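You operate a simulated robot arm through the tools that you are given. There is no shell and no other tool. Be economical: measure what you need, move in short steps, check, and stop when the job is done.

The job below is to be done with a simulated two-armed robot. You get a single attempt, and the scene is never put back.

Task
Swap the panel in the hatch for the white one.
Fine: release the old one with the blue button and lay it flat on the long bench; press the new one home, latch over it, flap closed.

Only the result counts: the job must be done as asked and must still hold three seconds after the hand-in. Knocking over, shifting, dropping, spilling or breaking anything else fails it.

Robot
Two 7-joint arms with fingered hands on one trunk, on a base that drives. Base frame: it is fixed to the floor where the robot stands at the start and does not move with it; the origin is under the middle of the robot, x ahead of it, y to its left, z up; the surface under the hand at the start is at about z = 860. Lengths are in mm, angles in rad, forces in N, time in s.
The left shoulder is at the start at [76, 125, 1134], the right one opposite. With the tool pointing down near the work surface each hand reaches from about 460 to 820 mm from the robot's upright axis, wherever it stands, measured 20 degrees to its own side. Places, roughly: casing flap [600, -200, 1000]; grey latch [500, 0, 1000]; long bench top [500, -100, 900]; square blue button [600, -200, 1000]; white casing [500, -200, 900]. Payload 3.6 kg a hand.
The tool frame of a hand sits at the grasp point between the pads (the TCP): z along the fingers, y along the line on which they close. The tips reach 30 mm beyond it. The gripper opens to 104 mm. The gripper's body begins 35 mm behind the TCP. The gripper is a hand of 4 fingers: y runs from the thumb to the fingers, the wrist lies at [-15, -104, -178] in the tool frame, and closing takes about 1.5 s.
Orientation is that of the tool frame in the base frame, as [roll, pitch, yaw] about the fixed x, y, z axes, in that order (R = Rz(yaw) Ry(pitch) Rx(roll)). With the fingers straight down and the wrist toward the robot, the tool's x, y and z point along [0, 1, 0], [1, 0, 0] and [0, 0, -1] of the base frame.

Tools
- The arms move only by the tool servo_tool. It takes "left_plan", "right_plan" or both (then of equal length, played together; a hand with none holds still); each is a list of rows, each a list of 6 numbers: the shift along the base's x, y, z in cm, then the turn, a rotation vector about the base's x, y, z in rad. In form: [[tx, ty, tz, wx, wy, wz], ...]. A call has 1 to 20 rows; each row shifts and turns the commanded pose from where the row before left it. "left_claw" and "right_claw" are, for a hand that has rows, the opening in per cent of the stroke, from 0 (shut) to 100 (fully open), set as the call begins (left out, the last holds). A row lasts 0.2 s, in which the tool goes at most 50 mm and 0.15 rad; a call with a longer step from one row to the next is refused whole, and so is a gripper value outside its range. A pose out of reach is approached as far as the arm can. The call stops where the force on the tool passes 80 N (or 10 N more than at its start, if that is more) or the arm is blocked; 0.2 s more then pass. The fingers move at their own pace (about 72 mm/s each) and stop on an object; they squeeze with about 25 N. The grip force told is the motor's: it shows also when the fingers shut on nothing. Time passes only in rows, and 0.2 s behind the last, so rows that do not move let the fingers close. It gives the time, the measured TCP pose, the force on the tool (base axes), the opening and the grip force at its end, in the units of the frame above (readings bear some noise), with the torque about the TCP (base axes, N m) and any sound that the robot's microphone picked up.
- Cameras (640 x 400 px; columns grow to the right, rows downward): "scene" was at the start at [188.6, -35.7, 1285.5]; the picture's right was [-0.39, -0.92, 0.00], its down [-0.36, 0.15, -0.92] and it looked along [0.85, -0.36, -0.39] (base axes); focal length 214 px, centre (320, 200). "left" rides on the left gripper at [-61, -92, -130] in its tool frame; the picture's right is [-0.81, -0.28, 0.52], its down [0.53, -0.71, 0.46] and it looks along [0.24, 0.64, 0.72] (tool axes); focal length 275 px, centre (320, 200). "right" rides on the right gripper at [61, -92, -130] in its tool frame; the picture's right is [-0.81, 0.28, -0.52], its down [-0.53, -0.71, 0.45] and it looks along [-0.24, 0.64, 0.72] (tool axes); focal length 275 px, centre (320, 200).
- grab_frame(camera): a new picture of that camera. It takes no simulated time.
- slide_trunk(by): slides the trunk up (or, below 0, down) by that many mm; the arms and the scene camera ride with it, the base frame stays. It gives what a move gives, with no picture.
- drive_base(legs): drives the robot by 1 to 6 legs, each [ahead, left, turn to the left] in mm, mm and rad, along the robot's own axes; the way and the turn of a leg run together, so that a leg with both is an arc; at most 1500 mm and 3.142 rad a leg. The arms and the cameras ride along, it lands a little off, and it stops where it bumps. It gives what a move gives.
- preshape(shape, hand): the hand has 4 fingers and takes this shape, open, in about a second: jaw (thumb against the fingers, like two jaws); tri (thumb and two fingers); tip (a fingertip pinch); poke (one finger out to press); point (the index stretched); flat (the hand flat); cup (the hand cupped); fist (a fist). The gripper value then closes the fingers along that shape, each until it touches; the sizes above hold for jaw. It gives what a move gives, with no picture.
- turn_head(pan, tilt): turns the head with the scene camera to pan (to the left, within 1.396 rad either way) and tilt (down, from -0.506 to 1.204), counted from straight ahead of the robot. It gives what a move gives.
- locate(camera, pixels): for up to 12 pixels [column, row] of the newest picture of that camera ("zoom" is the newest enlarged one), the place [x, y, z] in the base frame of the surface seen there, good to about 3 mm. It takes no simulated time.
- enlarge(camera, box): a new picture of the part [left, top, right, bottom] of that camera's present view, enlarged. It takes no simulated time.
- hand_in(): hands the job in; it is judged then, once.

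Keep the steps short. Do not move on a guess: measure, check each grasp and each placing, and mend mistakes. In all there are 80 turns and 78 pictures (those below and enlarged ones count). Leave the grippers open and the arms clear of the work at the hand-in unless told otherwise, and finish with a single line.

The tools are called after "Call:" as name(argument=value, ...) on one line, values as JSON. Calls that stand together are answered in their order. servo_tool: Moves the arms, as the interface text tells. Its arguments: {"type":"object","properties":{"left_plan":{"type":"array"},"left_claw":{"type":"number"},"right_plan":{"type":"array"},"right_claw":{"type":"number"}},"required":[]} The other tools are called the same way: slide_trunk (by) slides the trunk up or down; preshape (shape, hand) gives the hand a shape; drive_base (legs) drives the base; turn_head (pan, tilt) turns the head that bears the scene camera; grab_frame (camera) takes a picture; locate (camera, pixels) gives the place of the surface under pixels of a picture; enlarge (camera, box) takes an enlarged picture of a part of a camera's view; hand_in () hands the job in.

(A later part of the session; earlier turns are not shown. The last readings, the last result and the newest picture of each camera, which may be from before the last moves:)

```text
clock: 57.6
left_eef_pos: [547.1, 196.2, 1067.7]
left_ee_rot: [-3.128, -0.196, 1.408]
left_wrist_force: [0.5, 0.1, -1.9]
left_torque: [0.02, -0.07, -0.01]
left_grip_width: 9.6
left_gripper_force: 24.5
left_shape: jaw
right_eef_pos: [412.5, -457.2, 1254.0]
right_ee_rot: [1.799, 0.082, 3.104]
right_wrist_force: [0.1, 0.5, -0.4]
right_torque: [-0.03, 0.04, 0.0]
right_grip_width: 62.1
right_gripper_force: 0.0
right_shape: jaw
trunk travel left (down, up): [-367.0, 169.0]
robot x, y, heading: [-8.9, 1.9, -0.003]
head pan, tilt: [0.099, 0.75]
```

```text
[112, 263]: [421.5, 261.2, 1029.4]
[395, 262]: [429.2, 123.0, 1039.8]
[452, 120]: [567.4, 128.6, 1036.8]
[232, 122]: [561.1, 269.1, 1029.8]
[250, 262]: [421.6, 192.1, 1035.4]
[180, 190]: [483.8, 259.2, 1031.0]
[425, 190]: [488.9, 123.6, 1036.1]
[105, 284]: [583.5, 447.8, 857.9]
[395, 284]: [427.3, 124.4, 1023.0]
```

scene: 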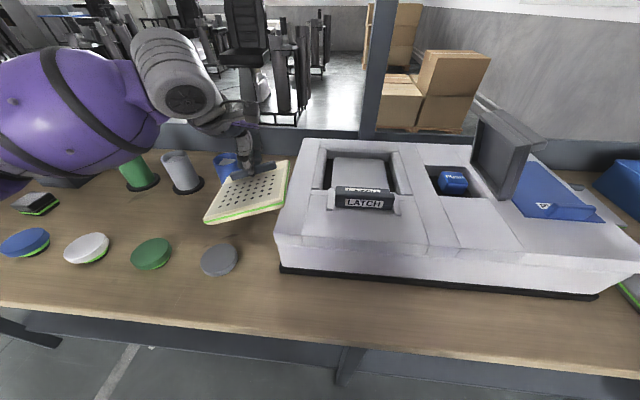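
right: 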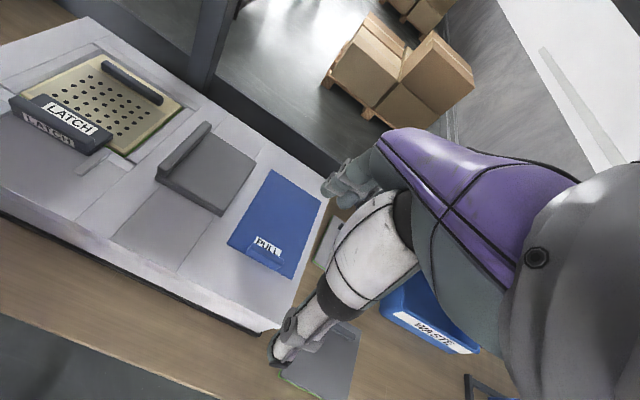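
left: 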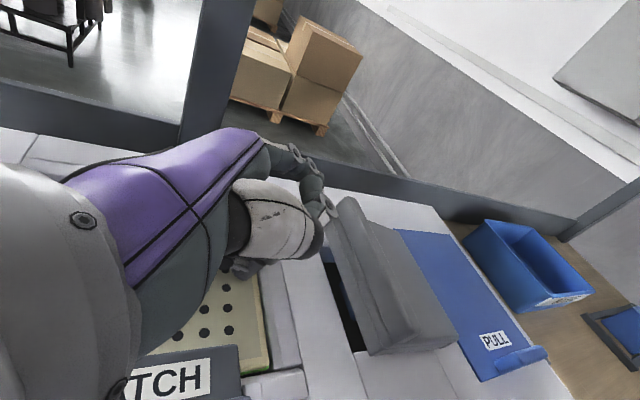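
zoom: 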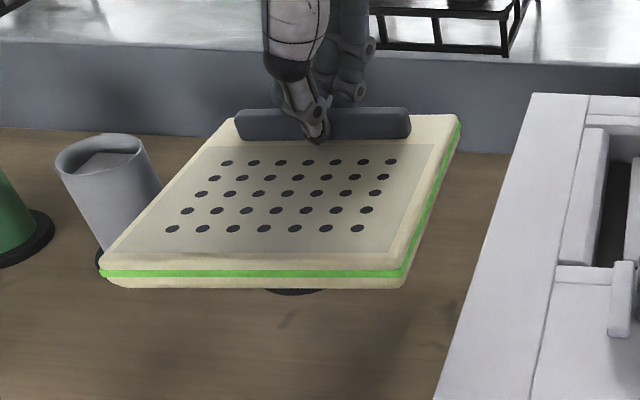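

The panel spans x 421–570, y 121–270, with its left side 9 mm low. I level it by 0.06, turn +0.04, shift x by +9 and y by -4, and go down most of the way.

Call:
servo_tool(left_plan=[[0.9, -0.4, 0, 0.06, 0, 0.04], [0, 0, -3, 0, 0, 0], [0, 0, -3, 0, 0, 0], [0, 0, -3, 0, 0, 0], [0, 0, -3, 0, 0, 0], [0, 0, -1.5, 0, 0, 0]])

Call:
enlarge(camera="scene", box=[160, 130, 320, 290])

Call:
locate(camera="zoom", pixels=[[300, 260], [200, 255], [390, 255], [390, 220], [260, 200]])

```text
clock: 59.0
left_eef_pos: [556.4, 193.1, 931.2]
left_ee_rot: [-3.122, -0.255, 1.447]
left_wrist_force: [-0.6, 0.1, -1.0]
left_torque: [0.02, -0.08, 0.0]
left_grip_width: 9.5
left_gripper_force: 24.8
left_shape: jaw
right_eef_pos: [412.9, -457.0, 1254.0]
right_ee_rot: [1.798, 0.081, 3.106]
right_wrist_force: [-0.5, 0.1, 0.6]
right_torque: [0.05, 0.0, 0.02]
right_grip_width: 62.2
right_gripper_force: 0.1
right_shape: jaw
trunk travel left (down, up): [-367.0, 169.0]
robot x, y, heading: [-6.5, -2.2, 0.004]
head pan, tilt: [0.099, 0.75]
```

```text
2.50 times, centred on (240, 210) of scene
```

zoom: 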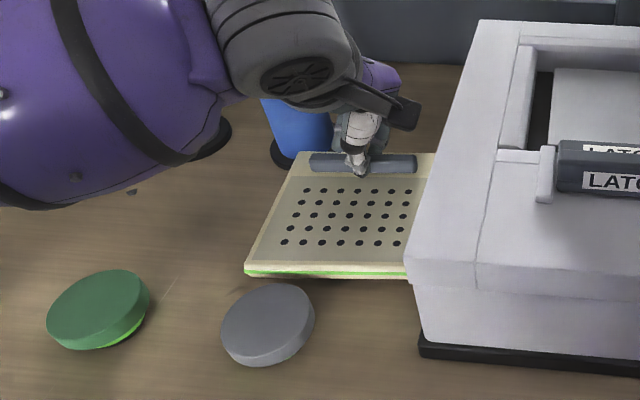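

```text
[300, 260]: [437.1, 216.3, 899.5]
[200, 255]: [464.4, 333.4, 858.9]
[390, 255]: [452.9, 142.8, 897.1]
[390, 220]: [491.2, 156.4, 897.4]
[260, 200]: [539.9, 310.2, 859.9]
```

It is level with its surface at z 898, about 18 mm above rest, and clear of the disc, the cup and the casing. I lower it gently until contact.

Call:
servo_tool(left_plan=[[0, 0, -0.8, 0, 0, 0], [0, 0, -0.5, 0, 0, 0], [0, 0, -0.3, 0, 0, 0], [0, 0, -0.3, 0, 0, 0], [0, 0, 0, 0, 0, 0]])

Call:
servo_tool(left_plan=[[0, 0, 0, 0, 0, 0], [0, 0, 0, 0, 0, 0], [0, 0, 0, 0, 0, 0], [0, 0, 2, 0, 0, 0], [0, 0, 3, 0, 0, 0], [0, 0, 4, -0.1, 0, 0], [0, 0, 4, -0.1, 0, 0.08], [0, 0, 4, -0.05, 0, 0.05]], left_claw=50)

Call:
grab_frame(camera="scene")

Call:
locate(camera="scene", pixels=[[235, 230], [265, 230], [260, 210], [240, 205]])

```text
clock: 60.2
left_eef_pos: [556.0, 193.0, 916.0]
left_ee_rot: [-3.125, -0.255, 1.45]
left_wrist_force: [-1.6, 2.3, 9.7]
left_torque: [-0.03, -0.21, 0.02]
left_grip_width: 9.4
left_gripper_force: 24.9
left_shape: jaw
right_eef_pos: [411.6, -456.7, 1253.9]
right_ee_rot: [1.797, 0.082, 3.104]
right_wrist_force: [0.7, 0.2, 0.3]
right_torque: [0.02, -0.03, 0.04]
right_grip_width: 62.2
right_gripper_force: 0.1
right_shape: jaw
trunk travel left (down, up): [-367.0, 169.0]
robot x, y, heading: [-3.6, 0.1, -0.004]
head pan, tilt: [0.099, 0.75]
```

```text
clock: 62.0
left_eef_pos: [555.7, 196.7, 1084.9]
left_ee_rot: [3.142, -0.005, 1.581]
left_wrist_force: [0.4, 0.4, 0.2]
left_torque: [0.02, 0.03, -0.02]
left_grip_width: 51.4
left_gripper_force: 0.2
left_shape: jaw
right_eef_pos: [411.7, -457.7, 1253.8]
right_ee_rot: [1.797, 0.081, 3.105]
right_wrist_force: [0.3, -0.6, 0.6]
right_torque: [0.02, 0.01, -0.02]
right_grip_width: 61.9
right_gripper_force: 0.0
right_shape: jaw
trunk travel left (down, up): [-367.0, 169.0]
robot x, y, heading: [-4.8, -0.4, -0.002]
head pan, tilt: [0.099, 0.75]
```

```text
21 pictures are left
```

scene: 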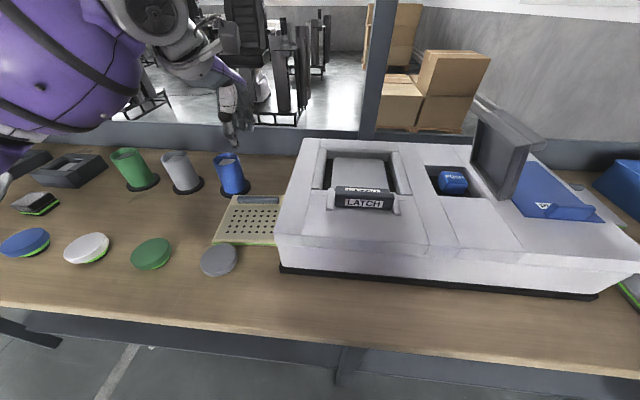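

```text
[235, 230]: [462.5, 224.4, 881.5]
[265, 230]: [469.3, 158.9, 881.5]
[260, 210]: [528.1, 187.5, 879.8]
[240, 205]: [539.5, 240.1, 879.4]
```

The old panel lies flat on the bench (surface z about 880 all over). Now I retract the left hand and turn the right hand back to fingers-down with the wrist toward the robot.

Call:
servo_tool(right_plan=[[0, 0, 0, -0.149, 0, 0], [0, 0, 0, -0.149, 0, 0], [0, 0, 0, -0.149, 0, 0], [0, 0, 0, -0.149, 0, 0], [0, 0, 0, -0.149, 0, 0], [0, 0, 0, -0.149, 0, 0], [0, 0, 0, -0.149, 0, 0], [0, 0, 0, -0.149, 0, 0], [0, 0, 0, -0.149, 0, 0], [0, 0, 0, 0, 0, -0.139], [0, 0, 0, 0, 0, -0.139], [0, 0, 0, 0, 0, -0.139], [0, 0, 0, 0, 0, -0.139], [0, 0, 0, 0, 0, -0.139], [0, 0, 0, 0, 0, -0.139], [0, 0, 0, 0, 0, -0.139], [0, 0, 0, 0, 0, -0.139], [0, 0, 0, 0, 0, -0.139], [0, 0, 0, 0, 0, -0.139], [0, 0, 0, 0, 0, -0.139]], left_plan=[[0, 0, 2, 0, 0, 0], [0, 0, 2, 0, 0, 0], [0, 0, 2, 0, 0, 0], [0, 0, 2, 0, 0, 0], [0, 0, 2, 0, 0, 0], [-2, 0, 1, 0, 0, 0], [-2, 0, 0, 0, 0, 0], [-2, 0, 0, 0, 0, 0], [-2, 0, 0, 0, 0, 0], [-2, 0, 0, 0, 0, 0], [-2, 0, 0, 0, 0, 0], [0, 0, 0, 0, 0, 0], [0, 0, 0, 0, 0, 0], [0, 0, 0, 0, 0, 0], [0, 0, 0, 0, 0, 0], [0, 0, 0, 0, 0, 0], [0, 0, 0, 0, 0, 0], [0, 0, 0, 0, 0, 0], [0, 0, 0, 0, 0, 0], [0, 0, 0, 0, 0, 0]])

Call:
drive_base(legs=[[-60, 0, 0], [0, -380, 0]])

Call:
turn_head(pan=-0.4, tilt=0.75)

Call:
grab_frame(camera="scene")

```text
clock: 66.2
left_eef_pos: [433.6, 193.8, 1194.4]
left_ee_rot: [-3.141, -0.006, 1.582]
left_wrist_force: [-0.5, -0.2, -2.0]
left_torque: [0.0, -0.02, 0.0]
left_grip_width: 51.6
left_gripper_force: 0.1
left_shape: jaw
right_eef_pos: [409.9, -458.0, 1255.2]
right_ee_rot: [1.845, 0.082, 1.574]
right_wrist_force: [0.8, -1.0, -0.1]
right_torque: [0.03, -0.03, 0.01]
right_grip_width: 62.3
right_gripper_force: 0.1
right_shape: jaw
right hand out of reach, approached as far as the arm can: row 1, 2, 3, 4, 5, 6, 7, 8, 9
trunk travel left (down, up): [-367.0, 169.0]
robot x, y, heading: [-7.0, -2.5, -0.0]
head pan, tilt: [0.099, 0.75]
```

```text
clock: 70.6
left_eef_pos: [375.6, -189.0, 1194.1]
left_ee_rot: [3.14, -0.005, 1.577]
left_wrist_force: [0.9, 0.2, -0.4]
left_torque: [0.01, 0.04, 0.01]
left_grip_width: 51.5
left_gripper_force: 0.0
left_shape: jaw
right_eef_pos: [348.3, -843.6, 1255.3]
right_ee_rot: [1.845, 0.082, 1.574]
right_wrist_force: [0.3, 0.2, 0.3]
right_torque: [-0.02, 0.02, -0.01]
right_grip_width: 62.5
right_gripper_force: 0.1
right_shape: jaw
trunk travel left (down, up): [-367.0, 169.0]
robot x, y, heading: [-70.0, -383.5, -0.005]
head pan, tilt: [0.099, 0.75]
```

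```text
clock: 71.6
left_eef_pos: [376.2, -188.5, 1194.1]
left_ee_rot: [-3.14, -0.004, 1.575]
left_wrist_force: [-0.8, -0.3, 0.1]
left_torque: [0.02, -0.03, -0.01]
left_grip_width: 51.6
left_gripper_force: 0.1
left_shape: jaw
right_eef_pos: [350.0, -844.5, 1254.5]
right_ee_rot: [1.845, 0.082, 1.572]
right_wrist_force: [-0.3, -0.3, -0.3]
right_torque: [0.01, 0.01, 0.03]
right_grip_width: 62.2
right_gripper_force: 0.0
right_shape: jaw
trunk travel left (down, up): [-367.0, 169.0]
robot x, y, heading: [-71.5, -383.9, -0.005]
head pan, tilt: [-0.4, 0.75]
```

```text
20 pictures are left
```

scene: 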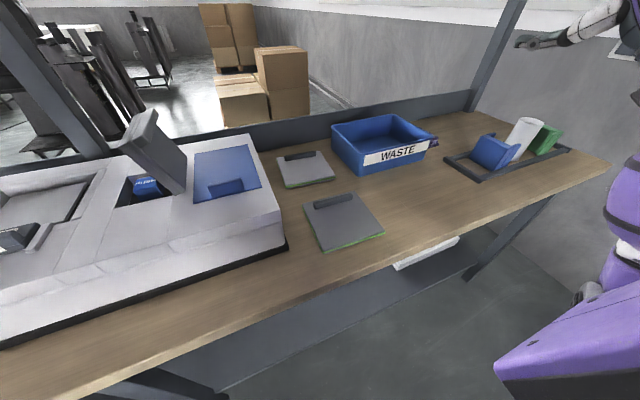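

The hand now points forward and still needs +1.3 about y. First I enlarge the two panels and the shelf item to decide which one is "white".

Call:
enlarge(camera="scene", box=[265, 130, 475, 280])

Call:
locate(camera="zoom", pixels=[[60, 75], [155, 62], [210, 145], [65, 170], [110, 75], [110, 85], [400, 400], [560, 330], [480, 370], [150, 240], [240, 200], [345, 300]])

Call:
servo_tool(right_plan=[[0, 0, 0, 0, 0.144, 0], [0, 0, 0, 0, 0.144, 0], [0, 0, 0, 0, 0.144, 0], [0, 0, 0, 0, 0.144, 0], [0, 0, 0, 0, 0.144, 0], [0, 0, 0, 0, 0.144, 0], [0, 0, 0, 0, 0.144, 0], [0, 0, 0, 0, 0.144, 0], [0, 0, 0, 0, 0.144, 0]])

```text
2.67 times, centred on (370, 205) of scene
```

zoom: 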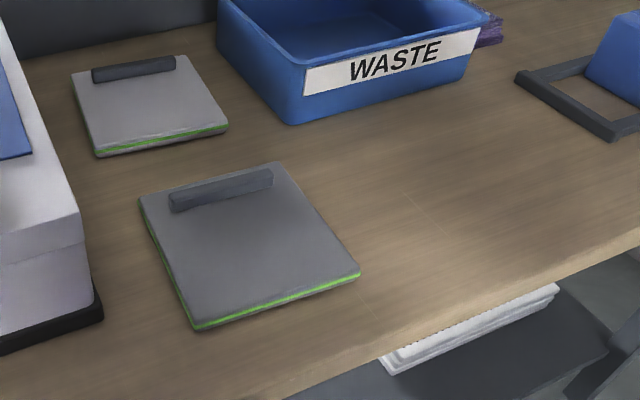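

```text
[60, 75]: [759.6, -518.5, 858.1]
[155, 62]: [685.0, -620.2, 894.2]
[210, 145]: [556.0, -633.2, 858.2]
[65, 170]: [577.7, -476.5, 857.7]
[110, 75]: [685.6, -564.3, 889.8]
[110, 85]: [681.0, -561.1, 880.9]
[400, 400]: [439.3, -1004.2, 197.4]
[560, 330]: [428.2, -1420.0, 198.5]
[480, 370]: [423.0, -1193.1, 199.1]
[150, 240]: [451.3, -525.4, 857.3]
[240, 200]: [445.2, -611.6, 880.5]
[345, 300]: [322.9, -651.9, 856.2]
```

```text
clock: 73.6
left_eef_pos: [374.9, -189.9, 1194.2]
left_ee_rot: [3.14, -0.005, 1.576]
left_wrist_force: [-0.2, 0.2, -0.9]
left_torque: [-0.02, -0.01, 0.03]
left_grip_width: 51.6
left_gripper_force: 0.1
left_shape: jaw
right_eef_pos: [349.1, -842.9, 1255.0]
right_ee_rot: [-3.139, 0.02, 1.649]
right_wrist_force: [0.4, 0.1, 0.6]
right_torque: [-0.03, 0.02, -0.02]
right_grip_width: 62.2
right_gripper_force: 0.1
right_shape: jaw
trunk travel left (down, up): [-367.0, 169.0]
robot x, y, heading: [-66.6, -384.2, -0.006]
head pan, tilt: [-0.4, 0.75]
```

The shelf thing lies at z ≈ 200, out of reach, and is about 400 mm long, so it isn't a spare panel. I check from the right wrist camera for any other candidate, such as whatever is behind the WASTE box.

Call:
grab_frame(camera="right")

```text
18 pictures are left
```

right: 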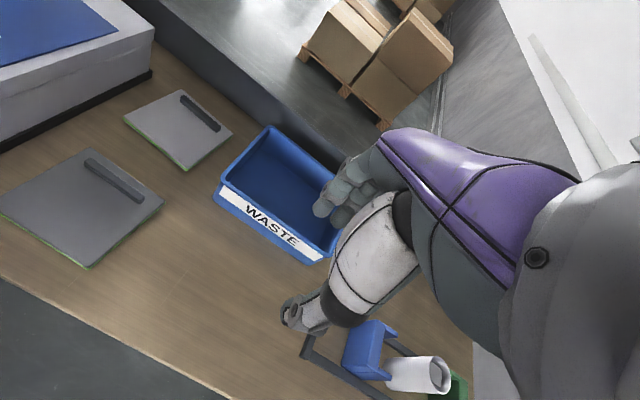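

The rear panel is clearly the white one, and there are no other candidates. Its handle is at x 685, y -548…-645 and its surface at z 881. I drive 60 mm forward and bring the right hand above the handle.

Call:
drive_base(legs=[[60, 0, 0]])

Call:
servo_tool(right_plan=[[2.7, 2.4, -2.2, 0, 0, -0.078], [2.7, 2.4, -2.2, 0, 0, 0], [2.7, 2.4, -2.2, 0, 0, 0], [2.7, 2.4, -2.2, 0, 0, 0], [2.7, 2.4, -2.2, 0, 0, 0], [2.7, 2.4, -2.2, 0, 0, 0], [2.7, 2.4, -2.2, 0, 0, 0], [2.7, 2.4, -2.2, 0, 0, 0], [2.7, 2.4, -2.2, 0, 0, 0], [2.7, 2.4, -2.2, 0, 0, 0]], right_claw=50)

Call:
enlarge(camera="scene", box=[200, 90, 440, 270])

```text
clock: 74.5
left_eef_pos: [435.4, -189.0, 1193.7]
left_ee_rot: [3.141, -0.005, 1.579]
left_wrist_force: [1.1, -0.4, -0.6]
left_torque: [-0.02, 0.01, -0.02]
left_grip_width: 51.7
left_gripper_force: 0.1
left_shape: jaw
right_eef_pos: [410.3, -841.9, 1253.8]
right_ee_rot: [-3.139, 0.021, 1.651]
right_wrist_force: [0.6, -0.5, 0.2]
right_torque: [0.03, 0.0, -0.02]
right_grip_width: 62.2
right_gripper_force: 0.0
right_shape: jaw
trunk travel left (down, up): [-367.0, 169.0]
robot x, y, heading: [-4.9, -382.4, -0.007]
head pan, tilt: [-0.4, 0.75]
```

```text
clock: 76.7
left_eef_pos: [435.6, -189.3, 1193.7]
left_ee_rot: [-3.14, -0.005, 1.58]
left_wrist_force: [0.2, 0.5, 0.1]
left_torque: [-0.01, -0.01, -0.02]
left_grip_width: 51.6
left_gripper_force: 0.1
left_shape: jaw
right_eef_pos: [682.6, -602.5, 1032.6]
right_ee_rot: [-3.141, 0.017, 1.573]
right_wrist_force: [-0.5, -0.3, 0.9]
right_torque: [-0.01, 0.01, -0.01]
right_grip_width: 52.3
right_gripper_force: 0.1
right_shape: jaw
trunk travel left (down, up): [-367.0, 169.0]
robot x, y, heading: [-8.3, -382.3, -0.004]
head pan, tilt: [-0.4, 0.75]
```

```text
2.22 times, centred on (320, 180) of scene
```

zoom: 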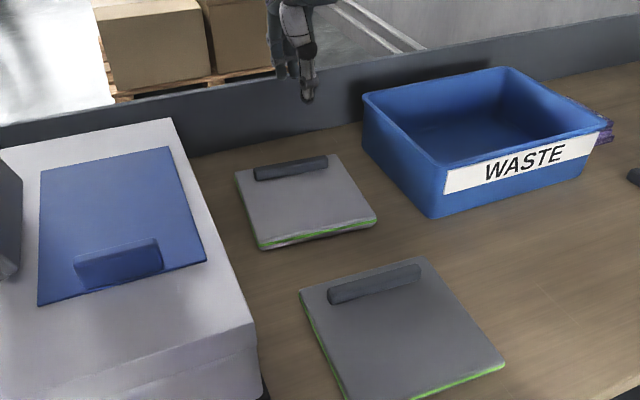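

Call:
locate(camera="zoom", pixels=[[257, 168], [325, 157], [290, 163], [258, 178], [325, 166], [240, 175], [335, 157], [372, 215], [262, 243], [300, 200]])

```text
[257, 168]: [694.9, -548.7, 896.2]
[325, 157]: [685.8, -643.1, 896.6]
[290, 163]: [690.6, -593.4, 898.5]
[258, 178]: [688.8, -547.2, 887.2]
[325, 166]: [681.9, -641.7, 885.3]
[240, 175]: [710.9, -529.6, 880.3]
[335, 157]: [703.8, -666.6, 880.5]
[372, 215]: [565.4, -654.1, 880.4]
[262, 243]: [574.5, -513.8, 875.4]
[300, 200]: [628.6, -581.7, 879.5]
```

The handle centre is (690, -595) and the panel is yawed about -0.09. I turn the hand to match and descend to z 915.

Call:
servo_tool(right_plan=[[0.8, 0.7, -2, 0, 0, -0.09], [0, 0, -3, 0, 0, 0], [0, 0, -3, 0, 0, 0], [0, 0, -2.5, 0, 0, 0], [0, 0, -1.2, 0, 0, 0]])

Call:
servo_tool(right_plan=[[0, 0, 0, 0, 0, 0], [0, 0, 0, 0, 0, 0], [0, 0, 0, 0, 0, 0], [0, 0, 0, 0, 0, 0], [0, 0, 0, 0, 0, 0], [0, 0, 0, 0, 0, 0], [0, 0, 0, 0, 0, 0]], right_claw=0)

Call:
enlarge(camera="scene", box=[250, 90, 370, 200])

```text
clock: 77.9
left_eef_pos: [435.0, -190.0, 1194.0]
left_ee_rot: [3.14, -0.004, 1.576]
left_wrist_force: [-0.3, 0.0, -0.2]
left_torque: [-0.02, 0.01, -0.04]
left_grip_width: 51.5
left_gripper_force: 0.1
left_shape: jaw
right_eef_pos: [688.3, -594.3, 916.8]
right_ee_rot: [-3.14, 0.02, 1.484]
right_wrist_force: [-0.8, 0.2, 1.1]
right_torque: [-0.02, 0.03, 0.02]
right_grip_width: 52.4
right_gripper_force: 0.0
right_shape: jaw
trunk travel left (down, up): [-367.0, 169.0]
robot x, y, heading: [-5.2, -384.4, -0.007]
head pan, tilt: [-0.4, 0.75]
```

```text
clock: 79.5
left_eef_pos: [434.2, -189.7, 1194.8]
left_ee_rot: [-3.14, -0.004, 1.58]
left_wrist_force: [0.0, -0.8, -0.1]
left_torque: [-0.01, 0.01, -0.02]
left_grip_width: 51.7
left_gripper_force: 0.0
left_shape: jaw
right_eef_pos: [687.3, -593.5, 916.9]
right_ee_rot: [-3.139, 0.021, 1.486]
right_wrist_force: [-0.6, 0.1, -0.2]
right_torque: [0.0, -0.01, 0.01]
right_grip_width: 8.7
right_gripper_force: 25.4
right_shape: jaw
trunk travel left (down, up): [-367.0, 169.0]
robot x, y, heading: [-6.1, -380.1, -0.006]
head pan, tilt: [-0.4, 0.75]
```

```text
3.64 times, centred on (310, 145) of scene
```

zoom: 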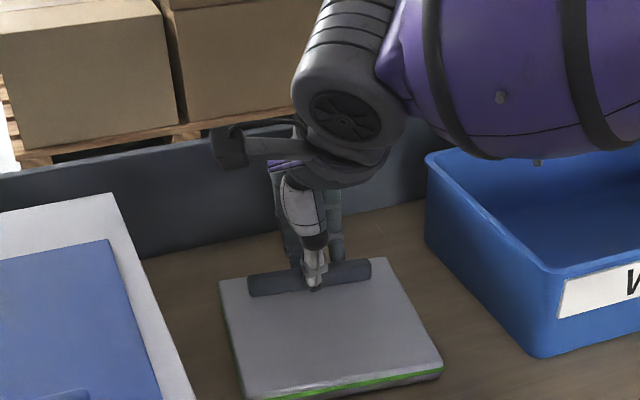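

The handle is gripped (25 N). I lift straight up, square the yaw, check, then raise further and draw toward me.

Call:
servo_tool(right_plan=[[0, 0, 0.5, 0, 0, 0], [0, 0, 1.5, 0, 0, 0], [0, 0, 3, 0, 0, 0], [0, 0, 4, 0, 0, 0], [0, 0, 4, 0, 0, 0.045], [0, 0, 4, 0, 0, 0.045], [-1.5, 0, 4, 0, 0, 0], [-1.5, 0, 4, 0, 0, 0], [-2, 0, 3, 0, 0, 0], [-2, 0, 2, 0, 0, 0]])

Call:
enlarge(camera="scene", box=[200, 0, 440, 200])

```text
clock: 81.7
left_eef_pos: [435.3, -189.0, 1195.3]
left_ee_rot: [3.139, -0.006, 1.576]
left_wrist_force: [0.1, 0.8, 0.0]
left_torque: [0.0, -0.04, -0.02]
left_grip_width: 51.5
left_gripper_force: 0.1
left_shape: jaw
right_eef_pos: [616.7, -598.0, 1217.8]
right_ee_rot: [-3.139, 0.022, 1.574]
right_wrist_force: [-0.7, -0.7, -1.4]
right_torque: [-0.02, -0.07, 0.02]
right_grip_width: 8.6
right_gripper_force: 24.6
right_shape: jaw
trunk travel left (down, up): [-367.0, 169.0]
robot x, y, heading: [-2.5, -385.4, -0.006]
head pan, tilt: [-0.4, 0.75]
```

```text
2.00 times, centred on (320, 100) of scene
```

zoom: 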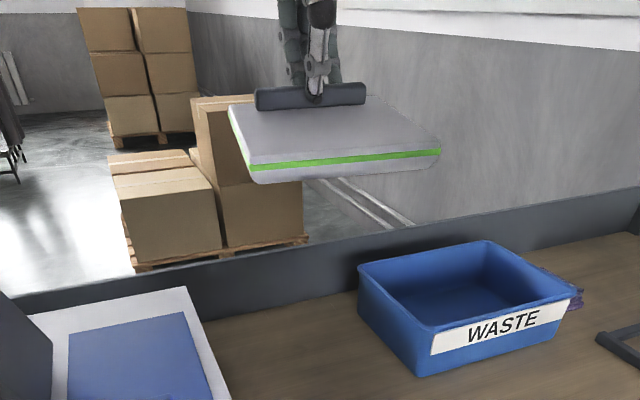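

The white panel hangs level with its bottom at about z 1160, above the flap top at about 1120. I drive 500 mm left.

Call:
drive_base(legs=[[0, 500, 0]])

Call:
turn_head(pan=-0.4, tilt=0.75)

Call:
grab_frame(camera="scene")

```text
clock: 86.6
left_eef_pos: [442.9, 304.3, 1194.1]
left_ee_rot: [-3.14, -0.006, 1.564]
left_wrist_force: [0.0, -0.3, 0.4]
left_torque: [0.0, -0.01, 0.03]
left_grip_width: 51.7
left_gripper_force: 0.0
left_shape: jaw
right_eef_pos: [621.5, -104.9, 1218.2]
right_ee_rot: [-3.139, 0.021, 1.56]
right_wrist_force: [-0.2, -0.1, -1.1]
right_torque: [0.02, -0.08, 0.02]
right_grip_width: 8.6
right_gripper_force: 25.2
right_shape: jaw
trunk travel left (down, up): [-367.0, 169.0]
robot x, y, heading: [-1.3, 116.5, -0.017]
head pan, tilt: [-0.4, 0.75]
```

```text
clock: 87.2
left_eef_pos: [442.8, 304.5, 1194.9]
left_ee_rot: [-3.141, -0.005, 1.563]
left_wrist_force: [0.0, -1.0, -0.3]
left_torque: [0.0, -0.01, 0.01]
left_grip_width: 51.5
left_gripper_force: 0.0
left_shape: jaw
right_eef_pos: [620.1, -104.8, 1218.4]
right_ee_rot: [-3.14, 0.022, 1.559]
right_wrist_force: [0.4, 0.4, -1.5]
right_torque: [0.03, -0.09, 0.01]
right_grip_width: 8.7
right_gripper_force: 25.0
right_shape: jaw
trunk travel left (down, up): [-367.0, 169.0]
robot x, y, heading: [-1.2, 113.8, -0.017]
head pan, tilt: [-0.4, 0.75]
```

```text
14 pictures are left
```

scene: 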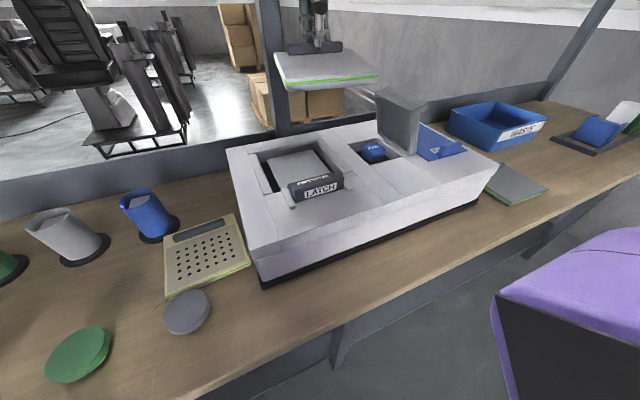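

The carry went well. I bring the panel over the hatch at TCP (624, -43, 1105), then measure the panel and the pocket together.

Call:
servo_tool(right_plan=[[0.2, 2, -1, 0, 0, 0.012], [0.2, 2, -2, 0, 0, 0], [0, 2.2, -3, 0, 0, 0], [0, 0, -3, 0, 0, 0], [0, 0, -2.3, 0, 0, 0]])

Call:
enlarge(camera="scene", box=[220, 70, 400, 230])

```text
clock: 88.4
left_eef_pos: [442.7, 304.9, 1194.4]
left_ee_rot: [3.141, -0.005, 1.564]
left_wrist_force: [0.1, 0.1, -0.6]
left_torque: [0.03, -0.01, -0.01]
left_grip_width: 51.7
left_gripper_force: 0.1
left_shape: jaw
right_eef_pos: [626.2, -43.8, 1106.6]
right_ee_rot: [-3.139, 0.02, 1.573]
right_wrist_force: [0.3, 0.5, -1.9]
right_torque: [-0.02, -0.07, -0.02]
right_grip_width: 8.8
right_gripper_force: 24.2
right_shape: jaw
trunk travel left (down, up): [-367.0, 169.0]
robot x, y, heading: [1.1, 116.8, -0.02]
head pan, tilt: [-0.4, 0.75]
```

```text
2.50 times, centred on (310, 150) of scene
```

zoom: 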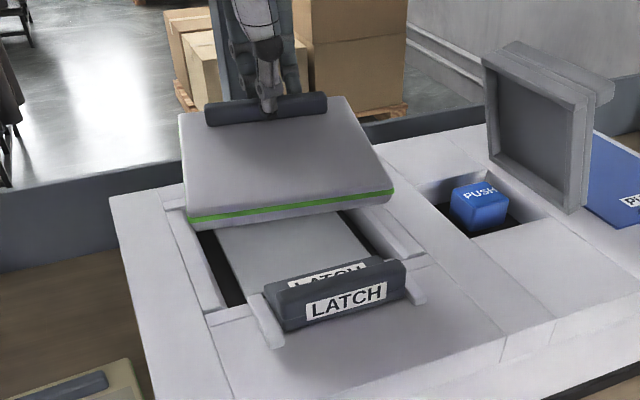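

Call:
locate(camera="zoom", pixels=[[182, 118], [345, 99], [391, 186], [190, 212], [215, 118], [325, 100], [290, 205], [220, 250], [226, 308], [400, 255], [222, 310], [290, 150]])

```text
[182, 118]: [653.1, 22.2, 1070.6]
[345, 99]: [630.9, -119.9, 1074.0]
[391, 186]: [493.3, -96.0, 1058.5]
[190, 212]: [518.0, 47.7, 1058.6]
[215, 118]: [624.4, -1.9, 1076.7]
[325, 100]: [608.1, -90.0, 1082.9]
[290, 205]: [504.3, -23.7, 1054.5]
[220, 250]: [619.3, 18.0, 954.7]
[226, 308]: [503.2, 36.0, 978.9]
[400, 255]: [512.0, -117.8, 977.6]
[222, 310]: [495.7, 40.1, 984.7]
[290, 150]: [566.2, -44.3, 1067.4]
```

The panel is yawed about -0.175. I turn the hand by +0.175, shift x by +5 and y by +2, lower 4 cm, and measure again.

Call:
servo_tool(right_plan=[[0.3, 0.1, 0, 0, 0, 0.09], [0.2, 0.1, 0, 0, 0, 0.085], [0, 0, -2, 0, 0, 0], [0, 0, -2, 0, 0, 0], [0, 0, 0, 0, 0, 0]])

Call:
enlarge(camera="scene", box=[220, 90, 360, 220])

```text
clock: 89.6
left_eef_pos: [443.3, 305.0, 1194.8]
left_ee_rot: [3.142, -0.006, 1.564]
left_wrist_force: [0.3, -0.1, 0.3]
left_torque: [-0.04, -0.02, 0.01]
left_grip_width: 51.7
left_gripper_force: 0.1
left_shape: jaw
right_eef_pos: [630.7, -40.5, 1067.2]
right_ee_rot: [-3.14, 0.022, 1.748]
right_wrist_force: [-0.5, 0.5, -2.6]
right_torque: [-0.01, -0.08, -0.02]
right_grip_width: 8.8
right_gripper_force: 24.7
right_shape: jaw
trunk travel left (down, up): [-367.0, 169.0]
robot x, y, heading: [-2.2, 114.3, -0.017]
head pan, tilt: [-0.4, 0.75]
```

```text
3.08 times, centred on (290, 155) of scene
```

zoom: 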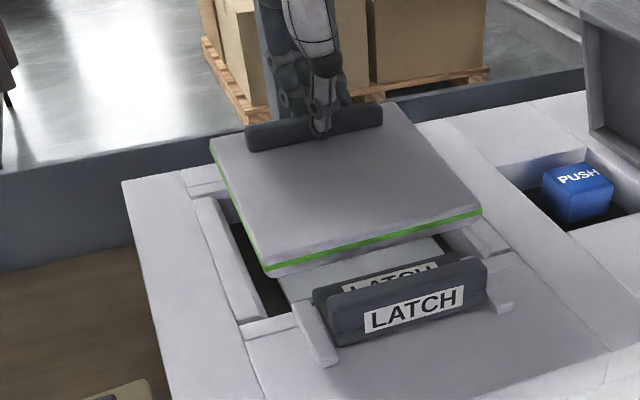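

Call:
locate(camera="zoom", pixels=[[213, 140], [402, 106], [476, 205], [266, 258], [228, 175], [445, 165], [370, 235], [345, 170], [270, 275], [481, 219], [255, 128], [378, 107]])

```text
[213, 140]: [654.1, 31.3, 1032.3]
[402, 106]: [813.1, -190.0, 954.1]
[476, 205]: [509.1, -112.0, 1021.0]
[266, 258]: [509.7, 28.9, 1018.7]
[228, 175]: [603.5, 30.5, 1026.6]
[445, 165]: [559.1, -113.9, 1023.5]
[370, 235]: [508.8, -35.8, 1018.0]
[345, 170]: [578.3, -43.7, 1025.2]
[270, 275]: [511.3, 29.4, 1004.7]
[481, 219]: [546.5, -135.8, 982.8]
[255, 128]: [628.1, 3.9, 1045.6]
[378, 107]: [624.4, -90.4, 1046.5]
```

The panel now sits over x 509–654, y 31…-114, the same as the old one. Only the near edge is 13 mm low. I pitch +0.09 about y and lower 3 cm.

Call:
servo_tool(right_plan=[[0, 0, 0, 0, 0.09, 0], [0, 0, -1, 0, 0, 0], [0, 0, -1, 0, 0, 0], [0, 0, -0.8, 0, 0, 0], [0, 0, -0.6, 0, 0, 0], [0, 0, 0, 0, 0, 0]])

Call:
enlarge(camera="scene", box=[220, 90, 360, 220])

Call:
locate(camera="zoom", pixels=[[230, 180], [470, 225], [275, 290], [370, 255], [350, 190], [420, 180], [300, 200]])

```text
clock: 91.0
left_eef_pos: [443.7, 304.9, 1194.0]
left_ee_rot: [3.141, -0.007, 1.564]
left_wrist_force: [0.3, -0.6, 0.3]
left_torque: [0.02, 0.03, -0.01]
left_grip_width: 51.6
left_gripper_force: 0.1
left_shape: jaw
right_eef_pos: [629.5, -43.0, 1030.7]
right_ee_rot: [-3.051, 0.003, 1.75]
right_wrist_force: [0.0, -1.0, -1.7]
right_torque: [0.0, -0.11, 0.03]
right_grip_width: 8.6
right_gripper_force: 25.2
right_shape: jaw
trunk travel left (down, up): [-367.0, 169.0]
robot x, y, heading: [-0.6, 115.8, -0.021]
head pan, tilt: [-0.4, 0.75]
```

```text
3.08 times, centred on (290, 155) of scene
```

zoom: 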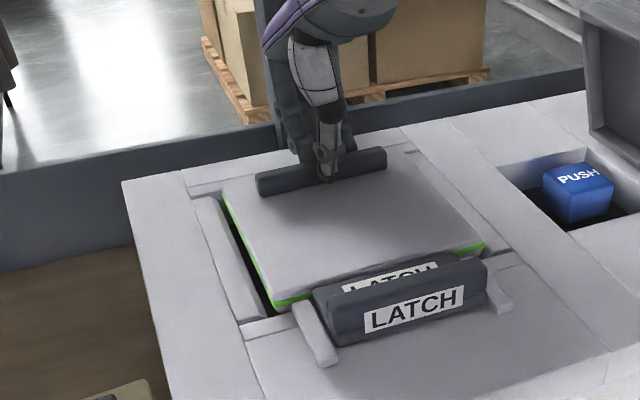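

```text
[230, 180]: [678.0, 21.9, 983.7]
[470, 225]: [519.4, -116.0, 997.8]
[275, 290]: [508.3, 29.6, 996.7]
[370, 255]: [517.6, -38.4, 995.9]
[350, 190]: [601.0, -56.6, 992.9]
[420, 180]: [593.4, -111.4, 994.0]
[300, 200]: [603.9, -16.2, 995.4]
```

The panel is level at z 995 and in the mouth of the pocket, with no contact yet. I lower on and press gently to see where it seats.

Call:
servo_tool(right_plan=[[0, 0, -0.3, 0, 0, 0], [0, 0, -0.3, 0, 0, 0], [0, 0, -0.3, 0, 0, 0], [0, 0, -0.3, 0, 0, 0], [0, 0, -0.2, 0, 0, 0], [0, 0, 0, 0, 0, 0]])

```text
clock: 92.4
left_eef_pos: [442.7, 304.7, 1195.3]
left_ee_rot: [3.14, -0.005, 1.566]
left_wrist_force: [1.0, 0.3, 0.0]
left_torque: [0.0, -0.02, 0.01]
left_grip_width: 51.8
left_gripper_force: 0.0
left_shape: jaw
right_eef_pos: [629.8, -40.0, 1018.2]
right_ee_rot: [-3.054, 0.005, 1.749]
right_wrist_force: [-0.1, -0.2, 7.3]
right_torque: [-0.01, -0.03, 0.02]
right_grip_width: 8.8
right_gripper_force: 25.0
right_shape: jaw
trunk travel left (down, up): [-367.0, 169.0]
robot x, y, heading: [-1.3, 112.4, -0.015]
head pan, tilt: [-0.4, 0.75]
```

Contact is at 7 N with the surface near z 983. I release the handle, rise, square the hand, and close the fist over the middle of the panel for pressing.

Call:
servo_tool(right_plan=[[0, 0, 0, 0, 0, 0], [0, 0, 0, 0, 0, 0], [0, 0, 0, 0, 0, 0], [0, 0, 2, 0, 0, 0], [0, 0, 3, 0, -0.045, 0], [0, 0, 3, 0, -0.045, -0.09]], right_claw=50)

Call:
servo_tool(right_plan=[[-1.6, 0, 0, 0, 0, -0.09], [-1.6, 0, 0, 0, 0, 0], [-1.6, 0, 0, 0, 0, 0], [0, 0, 0, 0, 0, 0], [0, 0, 0, 0, 0, 0]], right_claw=0)

Call:
enlarge(camera="scene", box=[220, 90, 360, 220])

Call:
locate(camera="zoom", pixels=[[470, 235], [280, 295], [370, 260], [350, 210], [420, 190], [270, 220], [400, 150]])

```text
clock: 93.8
left_eef_pos: [442.9, 306.0, 1195.0]
left_ee_rot: [-3.141, -0.005, 1.566]
left_wrist_force: [0.7, -0.2, 0.1]
left_torque: [0.02, -0.01, -0.01]
left_grip_width: 51.5
left_gripper_force: 0.0
left_shape: jaw
right_eef_pos: [632.0, -38.5, 1096.5]
right_ee_rot: [-3.142, 0.019, 1.656]
right_wrist_force: [0.1, -0.5, 0.0]
right_torque: [-0.02, -0.04, -0.02]
right_grip_width: 51.4
right_gripper_force: 0.0
right_shape: jaw
trunk travel left (down, up): [-367.0, 169.0]
robot x, y, heading: [-0.4, 115.3, -0.019]
head pan, tilt: [-0.4, 0.75]
```

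```text
clock: 95.0
left_eef_pos: [442.3, 304.1, 1194.7]
left_ee_rot: [3.141, -0.005, 1.563]
left_wrist_force: [-0.8, 0.2, 0.4]
left_torque: [-0.03, -0.03, 0.0]
left_grip_width: 51.6
left_gripper_force: 0.0
left_shape: jaw
right_eef_pos: [581.3, -40.1, 1099.2]
right_ee_rot: [-3.141, 0.017, 1.568]
right_wrist_force: [0.3, -0.2, -0.2]
right_torque: [-0.01, 0.03, 0.0]
right_grip_width: 0.0
right_gripper_force: 25.4
right_shape: jaw
trunk travel left (down, up): [-367.0, 169.0]
robot x, y, heading: [0.6, 114.8, -0.016]
head pan, tilt: [-0.4, 0.75]
```

```text
3.08 times, centred on (290, 155) of scene
```

zoom: 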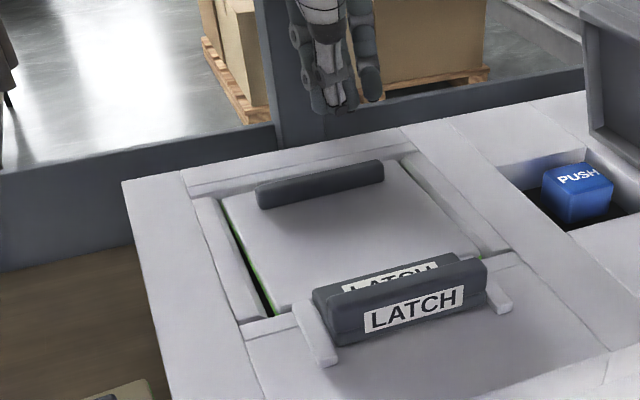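

```text
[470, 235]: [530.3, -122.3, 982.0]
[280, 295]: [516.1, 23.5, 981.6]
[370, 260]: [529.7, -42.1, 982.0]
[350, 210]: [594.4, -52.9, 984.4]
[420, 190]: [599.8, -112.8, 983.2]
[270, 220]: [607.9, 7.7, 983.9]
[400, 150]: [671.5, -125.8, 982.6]
```

The panel lies at z 982–984, flush as the old one was. I press in the middle to make sure it is home.

Call:
servo_tool(right_plan=[[0, 0, -3, 0, 0, 0], [0, 0, -3, 0, 0, 0], [0, 0, -1.8, 0, 0, 0], [0, 0, -0.5, 0, 0, 0], [0, 0, -0.5, 0, 0, 0], [0, 0, -0.5, 0, 0, 0], [0, 0, -0.5, 0, 0, 0], [0, 0, -0.4, 0, 0, 0]])

```text
clock: 97.0
left_eef_pos: [441.6, 304.0, 1193.9]
left_ee_rot: [-3.142, -0.006, 1.564]
left_wrist_force: [0.2, -0.3, 0.2]
left_torque: [-0.04, 0.04, 0.0]
left_grip_width: 51.4
left_gripper_force: 0.1
left_shape: jaw
right_eef_pos: [589.3, -38.0, 1014.9]
right_ee_rot: [3.102, 0.011, 1.569]
right_wrist_force: [-5.1, -2.1, 26.9]
right_torque: [-0.06, 0.21, 0.02]
right_grip_width: 0.2
right_gripper_force: 25.3
right_shape: jaw
trunk travel left (down, up): [-367.0, 169.0]
robot x, y, heading: [1.9, 113.0, -0.018]
head pan, tilt: [-0.4, 0.75]
stopped in row 8 (right hand): the force on the tool passed its limit at 81 N (the readings are from after the stop); the commanded pose is now the measured one
```

It is pressed to 81 N with the surface unchanged, so it is home. Now I raise the right hand and bring it over the latch lip at x 453, open.

Call:
servo_tool(right_plan=[[0, 0, 3, 0, 0, 0], [0, 0, 4, 0.04, 0, 0], [-3.5, 0, 0.5, 0, 0, 0], [-3.5, 0, 0, 0, 0, 0], [-3.5, -0.2, 0, 0, 0, 0], [-3.1, -0.2, 0, 0, 0, 0]], right_claw=50)

Call:
enlarge(camera="scene", box=[220, 90, 380, 230])

Call:
locate(camera="zoom", pixels=[[350, 250], [300, 215], [380, 180], [420, 265], [300, 280]])

```text
clock: 98.4
left_eef_pos: [442.9, 303.7, 1195.6]
left_ee_rot: [3.14, -0.006, 1.563]
left_wrist_force: [0.2, -0.5, 0.0]
left_torque: [-0.01, -0.06, -0.01]
left_grip_width: 51.8
left_gripper_force: 0.0
left_shape: jaw
right_eef_pos: [449.5, -45.7, 1084.8]
right_ee_rot: [3.111, -0.027, 1.568]
right_wrist_force: [0.4, -0.1, 0.3]
right_torque: [0.01, -0.03, -0.02]
right_grip_width: 52.1
right_gripper_force: 0.2
right_shape: jaw
trunk travel left (down, up): [-367.0, 169.0]
robot x, y, heading: [4.5, 112.9, -0.016]
head pan, tilt: [-0.4, 0.75]
```

```text
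2.86 times, centred on (300, 160) of scene
```

zoom: 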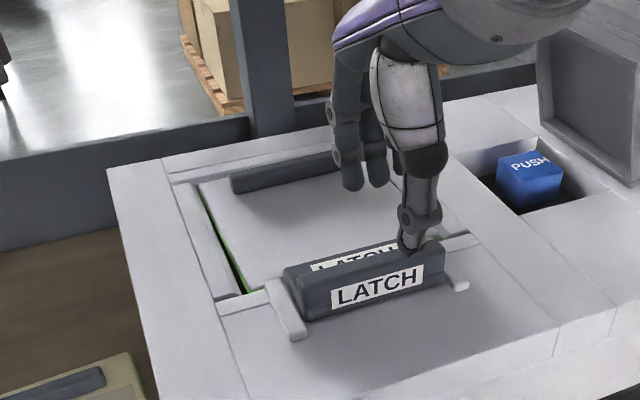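

```text
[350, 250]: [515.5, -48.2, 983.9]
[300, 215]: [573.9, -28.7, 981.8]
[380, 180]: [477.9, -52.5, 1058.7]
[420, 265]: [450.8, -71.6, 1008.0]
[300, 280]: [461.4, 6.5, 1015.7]
```

The lip is at x 450–464 with its top at z 1015. I shift +7, lower to z 1036, and close.

Call:
servo_tool(right_plan=[[0.8, 0.2, -1.5, 0, 0, 0], [0, 0, -1.5, 0, 0, 0], [0, 0, -1.4, 0, 0, 0], [0, 0, -0.4, 0, 0, 0]])

Call:
servo_tool(right_plan=[[0, 0, 0, 0, 0, 0], [0, 0, 0, 0, 0, 0], [0, 0, 0, 0, 0, 0], [0, 0, 0, 0, 0, 0], [0, 0, 0, 0, 0, 0], [0, 0, 0, 0, 0, 0]], right_claw=0)

Call:
servo_tool(right_plan=[[0.8, 0, 0, 0, 0, 0], [0.8, 0, 0, 0, 0, 0], [0.7, 0, 0, 0, 0, 0], [0.5, 0, 0, 0, 0, 0], [0.4, 0, 0, 0, 0, 0]])

```text
clock: 99.4
left_eef_pos: [443.0, 304.3, 1194.7]
left_ee_rot: [-3.141, -0.005, 1.563]
left_wrist_force: [0.5, -0.8, -0.2]
left_torque: [0.0, -0.01, -0.03]
left_grip_width: 51.6
left_gripper_force: 0.1
left_shape: jaw
right_eef_pos: [458.2, -42.9, 1036.1]
right_ee_rot: [3.114, -0.026, 1.565]
right_wrist_force: [0.1, 0.3, 0.3]
right_torque: [-0.04, -0.02, 0.0]
right_grip_width: 51.8
right_gripper_force: 0.0
right_shape: jaw
trunk travel left (down, up): [-367.0, 169.0]
robot x, y, heading: [-2.1, 116.4, -0.017]
head pan, tilt: [-0.4, 0.75]
```

```text
clock: 100.8
left_eef_pos: [443.8, 304.0, 1194.0]
left_ee_rot: [3.142, -0.005, 1.564]
left_wrist_force: [-0.1, -0.6, -0.3]
left_torque: [0.02, -0.01, 0.03]
left_grip_width: 51.4
left_gripper_force: 0.1
left_shape: jaw
right_eef_pos: [459.4, -42.9, 1036.7]
right_ee_rot: [3.116, -0.026, 1.567]
right_wrist_force: [0.3, 0.1, -3.4]
right_torque: [0.03, -0.02, 0.07]
right_grip_width: 11.2
right_gripper_force: 25.0
right_shape: jaw
trunk travel left (down, up): [-367.0, 169.0]
robot x, y, heading: [0.6, 113.4, -0.018]
head pan, tilt: [-0.4, 0.75]
```

```text
clock: 102.0
left_eef_pos: [439.5, 304.5, 1195.9]
left_ee_rot: [3.138, -0.004, 1.565]
left_wrist_force: [-0.1, 0.2, 0.0]
left_torque: [0.01, -0.02, -0.03]
left_grip_width: 51.5
left_gripper_force: 0.0
left_shape: jaw
right_eef_pos: [487.9, -41.7, 1036.6]
right_ee_rot: [3.112, -0.025, 1.567]
right_wrist_force: [-25.1, -1.1, 2.1]
right_torque: [-0.04, 0.7, 0.02]
right_grip_width: 10.9
right_gripper_force: 25.0
right_shape: jaw
trunk travel left (down, up): [-367.0, 169.0]
robot x, y, heading: [0.9, 115.5, -0.017]
head pan, tilt: [-0.4, 0.75]
```

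The latch is at its end stop (25 N) with the TCP at x 488. I release, rise and look.

Call:
servo_tool(right_plan=[[-0.2, 0, 0, 0, 0, 0], [0, 0, 0, 0, 0, 0], [0, 0, 0, 0, 0, 0], [0, 0, 2, 0, 0, 0], [0, 0, 4, 0.03, 0.03, 0], [0, 0, 4, 0, 0, 0], [0, 0, 4, 0, 0, 0], [0, 0, 3, 0, 0, 0]], right_claw=50)

Call:
enlarge(camera="scene", box=[220, 90, 380, 230])

Call:
locate(camera="zoom", pixels=[[350, 270], [350, 250], [345, 262], [300, 215], [420, 265], [300, 280], [560, 30], [600, 40], [630, 175]])

```text
clock: 103.8
left_eef_pos: [442.2, 303.1, 1194.3]
left_ee_rot: [3.141, -0.008, 1.564]
left_wrist_force: [-0.1, -0.8, 0.1]
left_torque: [0.03, -0.04, 0.03]
left_grip_width: 51.7
left_gripper_force: 0.1
left_shape: jaw
right_eef_pos: [488.8, -40.3, 1209.9]
right_ee_rot: [-3.139, -0.055, 1.565]
right_wrist_force: [0.9, -0.2, -0.2]
right_torque: [0.0, -0.01, -0.01]
right_grip_width: 51.8
right_gripper_force: 0.0
right_shape: jaw
trunk travel left (down, up): [-367.0, 169.0]
robot x, y, heading: [1.3, 118.6, -0.014]
head pan, tilt: [-0.4, 0.75]
```

```text
2.86 times, centred on (300, 160) of scene
```

zoom: 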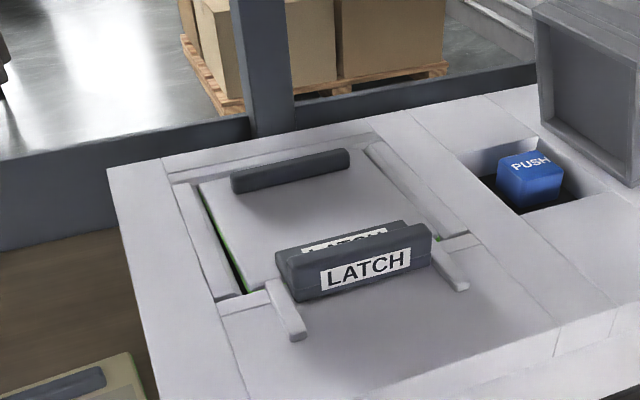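

```text
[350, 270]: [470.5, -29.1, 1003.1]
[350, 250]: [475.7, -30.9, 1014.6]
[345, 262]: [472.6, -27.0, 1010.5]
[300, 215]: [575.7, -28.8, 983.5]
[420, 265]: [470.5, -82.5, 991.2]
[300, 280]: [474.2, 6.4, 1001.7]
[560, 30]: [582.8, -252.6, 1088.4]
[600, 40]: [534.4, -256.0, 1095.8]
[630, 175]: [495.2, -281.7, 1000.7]
```

The latch is back at its original place (face at x 470.5). Now the flap: I drive 200 mm right with the hand high, then bring the closed right hand to the right side of the flap.

Call:
drive_base(legs=[[0, -200, 0]])

Call:
servo_tool(right_plan=[[0, -3, 0, 0, 0, 0], [1, -3, 0, 0, 0.05, 0], [2, -3, 0, 0, 0, 0], [2, -3, 0, 0, 0, 0], [1, -1.5, -2, 0, 0, 0], [0, 0, -3, 0, 0, 0], [0, 0, -3, 0, 0, 0], [0, 0, -2.5, 0, 0, 0]], right_claw=0)

Call:
enlarge(camera="scene", box=[200, 60, 420, 240])

```text
clock: 106.2
left_eef_pos: [438.9, 98.9, 1194.2]
left_ee_rot: [-3.141, -0.006, 1.56]
left_wrist_force: [1.1, 0.5, 0.0]
left_torque: [0.0, -0.01, 0.0]
left_grip_width: 51.9
left_gripper_force: 0.1
left_shape: jaw
right_eef_pos: [483.4, -245.8, 1207.6]
right_ee_rot: [-3.14, -0.055, 1.561]
right_wrist_force: [1.0, -0.3, -0.8]
right_torque: [0.01, 0.01, -0.01]
right_grip_width: 51.7
right_gripper_force: 0.1
right_shape: jaw
trunk travel left (down, up): [-367.0, 169.0]
robot x, y, heading: [-1.2, -89.6, -0.022]
head pan, tilt: [-0.4, 0.75]
```

```text
clock: 108.0
left_eef_pos: [439.5, 97.6, 1194.1]
left_ee_rot: [3.14, -0.004, 1.559]
left_wrist_force: [-0.4, 0.3, -0.2]
left_torque: [0.02, 0.02, -0.03]
left_grip_width: 51.3
left_gripper_force: 0.0
left_shape: jaw
right_eef_pos: [545.6, -382.2, 1103.3]
right_ee_rot: [-3.091, -0.057, 1.558]
right_wrist_force: [0.4, 0.0, 0.6]
right_torque: [0.01, 0.01, -0.01]
right_grip_width: 0.0
right_gripper_force: 25.1
right_shape: jaw
trunk travel left (down, up): [-367.0, 169.0]
robot x, y, heading: [-5.8, -85.1, -0.024]
head pan, tilt: [-0.4, 0.75]
```

```text
2.22 times, centred on (310, 150) of scene
```

zoom: 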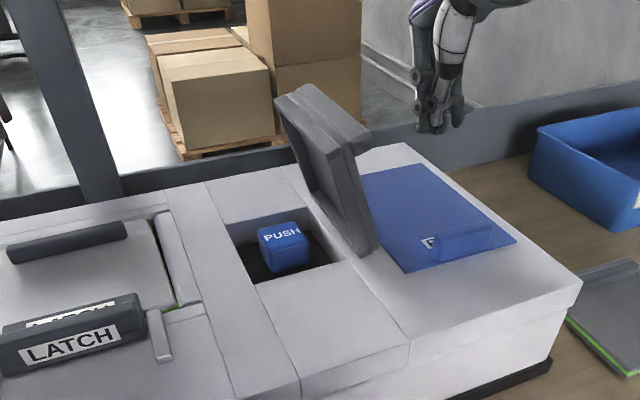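

The hand is right of the flap. I push it to the left (+y) by about 13 cm, sinking slightly.

Call:
servo_tool(right_plan=[[0, 2, -1, 0, 0, 0], [0, 2, 0, 0, 0, 0], [0, 2, 0, 0, 0, 0], [0, 2, 0, 0, 0, 0], [0, 2, 0, 0, 0, 0], [0, 2, 0, 0, 0, 0], [0, 2, 0, 0, 0, 0]])

Call:
enlarge(camera="scene", box=[200, 60, 420, 240])

```text
clock: 109.6
left_eef_pos: [440.0, 99.4, 1194.8]
left_ee_rot: [3.141, -0.005, 1.56]
left_wrist_force: [-0.6, -0.5, -0.2]
left_torque: [0.04, -0.03, 0.0]
left_grip_width: 51.6
left_gripper_force: 0.0
left_shape: jaw
right_eef_pos: [544.7, -241.5, 1092.1]
right_ee_rot: [-3.09, -0.056, 1.558]
right_wrist_force: [-0.5, 0.0, -0.6]
right_torque: [0.0, 0.02, 0.01]
right_grip_width: 0.0
right_gripper_force: 24.7
right_shape: jaw
trunk travel left (down, up): [-367.0, 169.0]
robot x, y, heading: [-3.8, -86.9, -0.021]
head pan, tilt: [-0.4, 0.75]
```

```text
2.22 times, centred on (310, 150) of scene
```

zoom: 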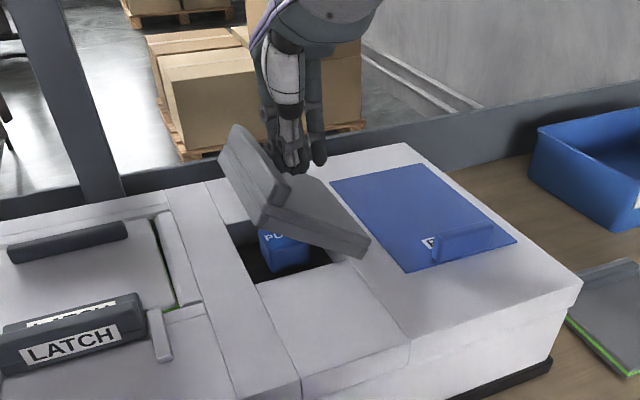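

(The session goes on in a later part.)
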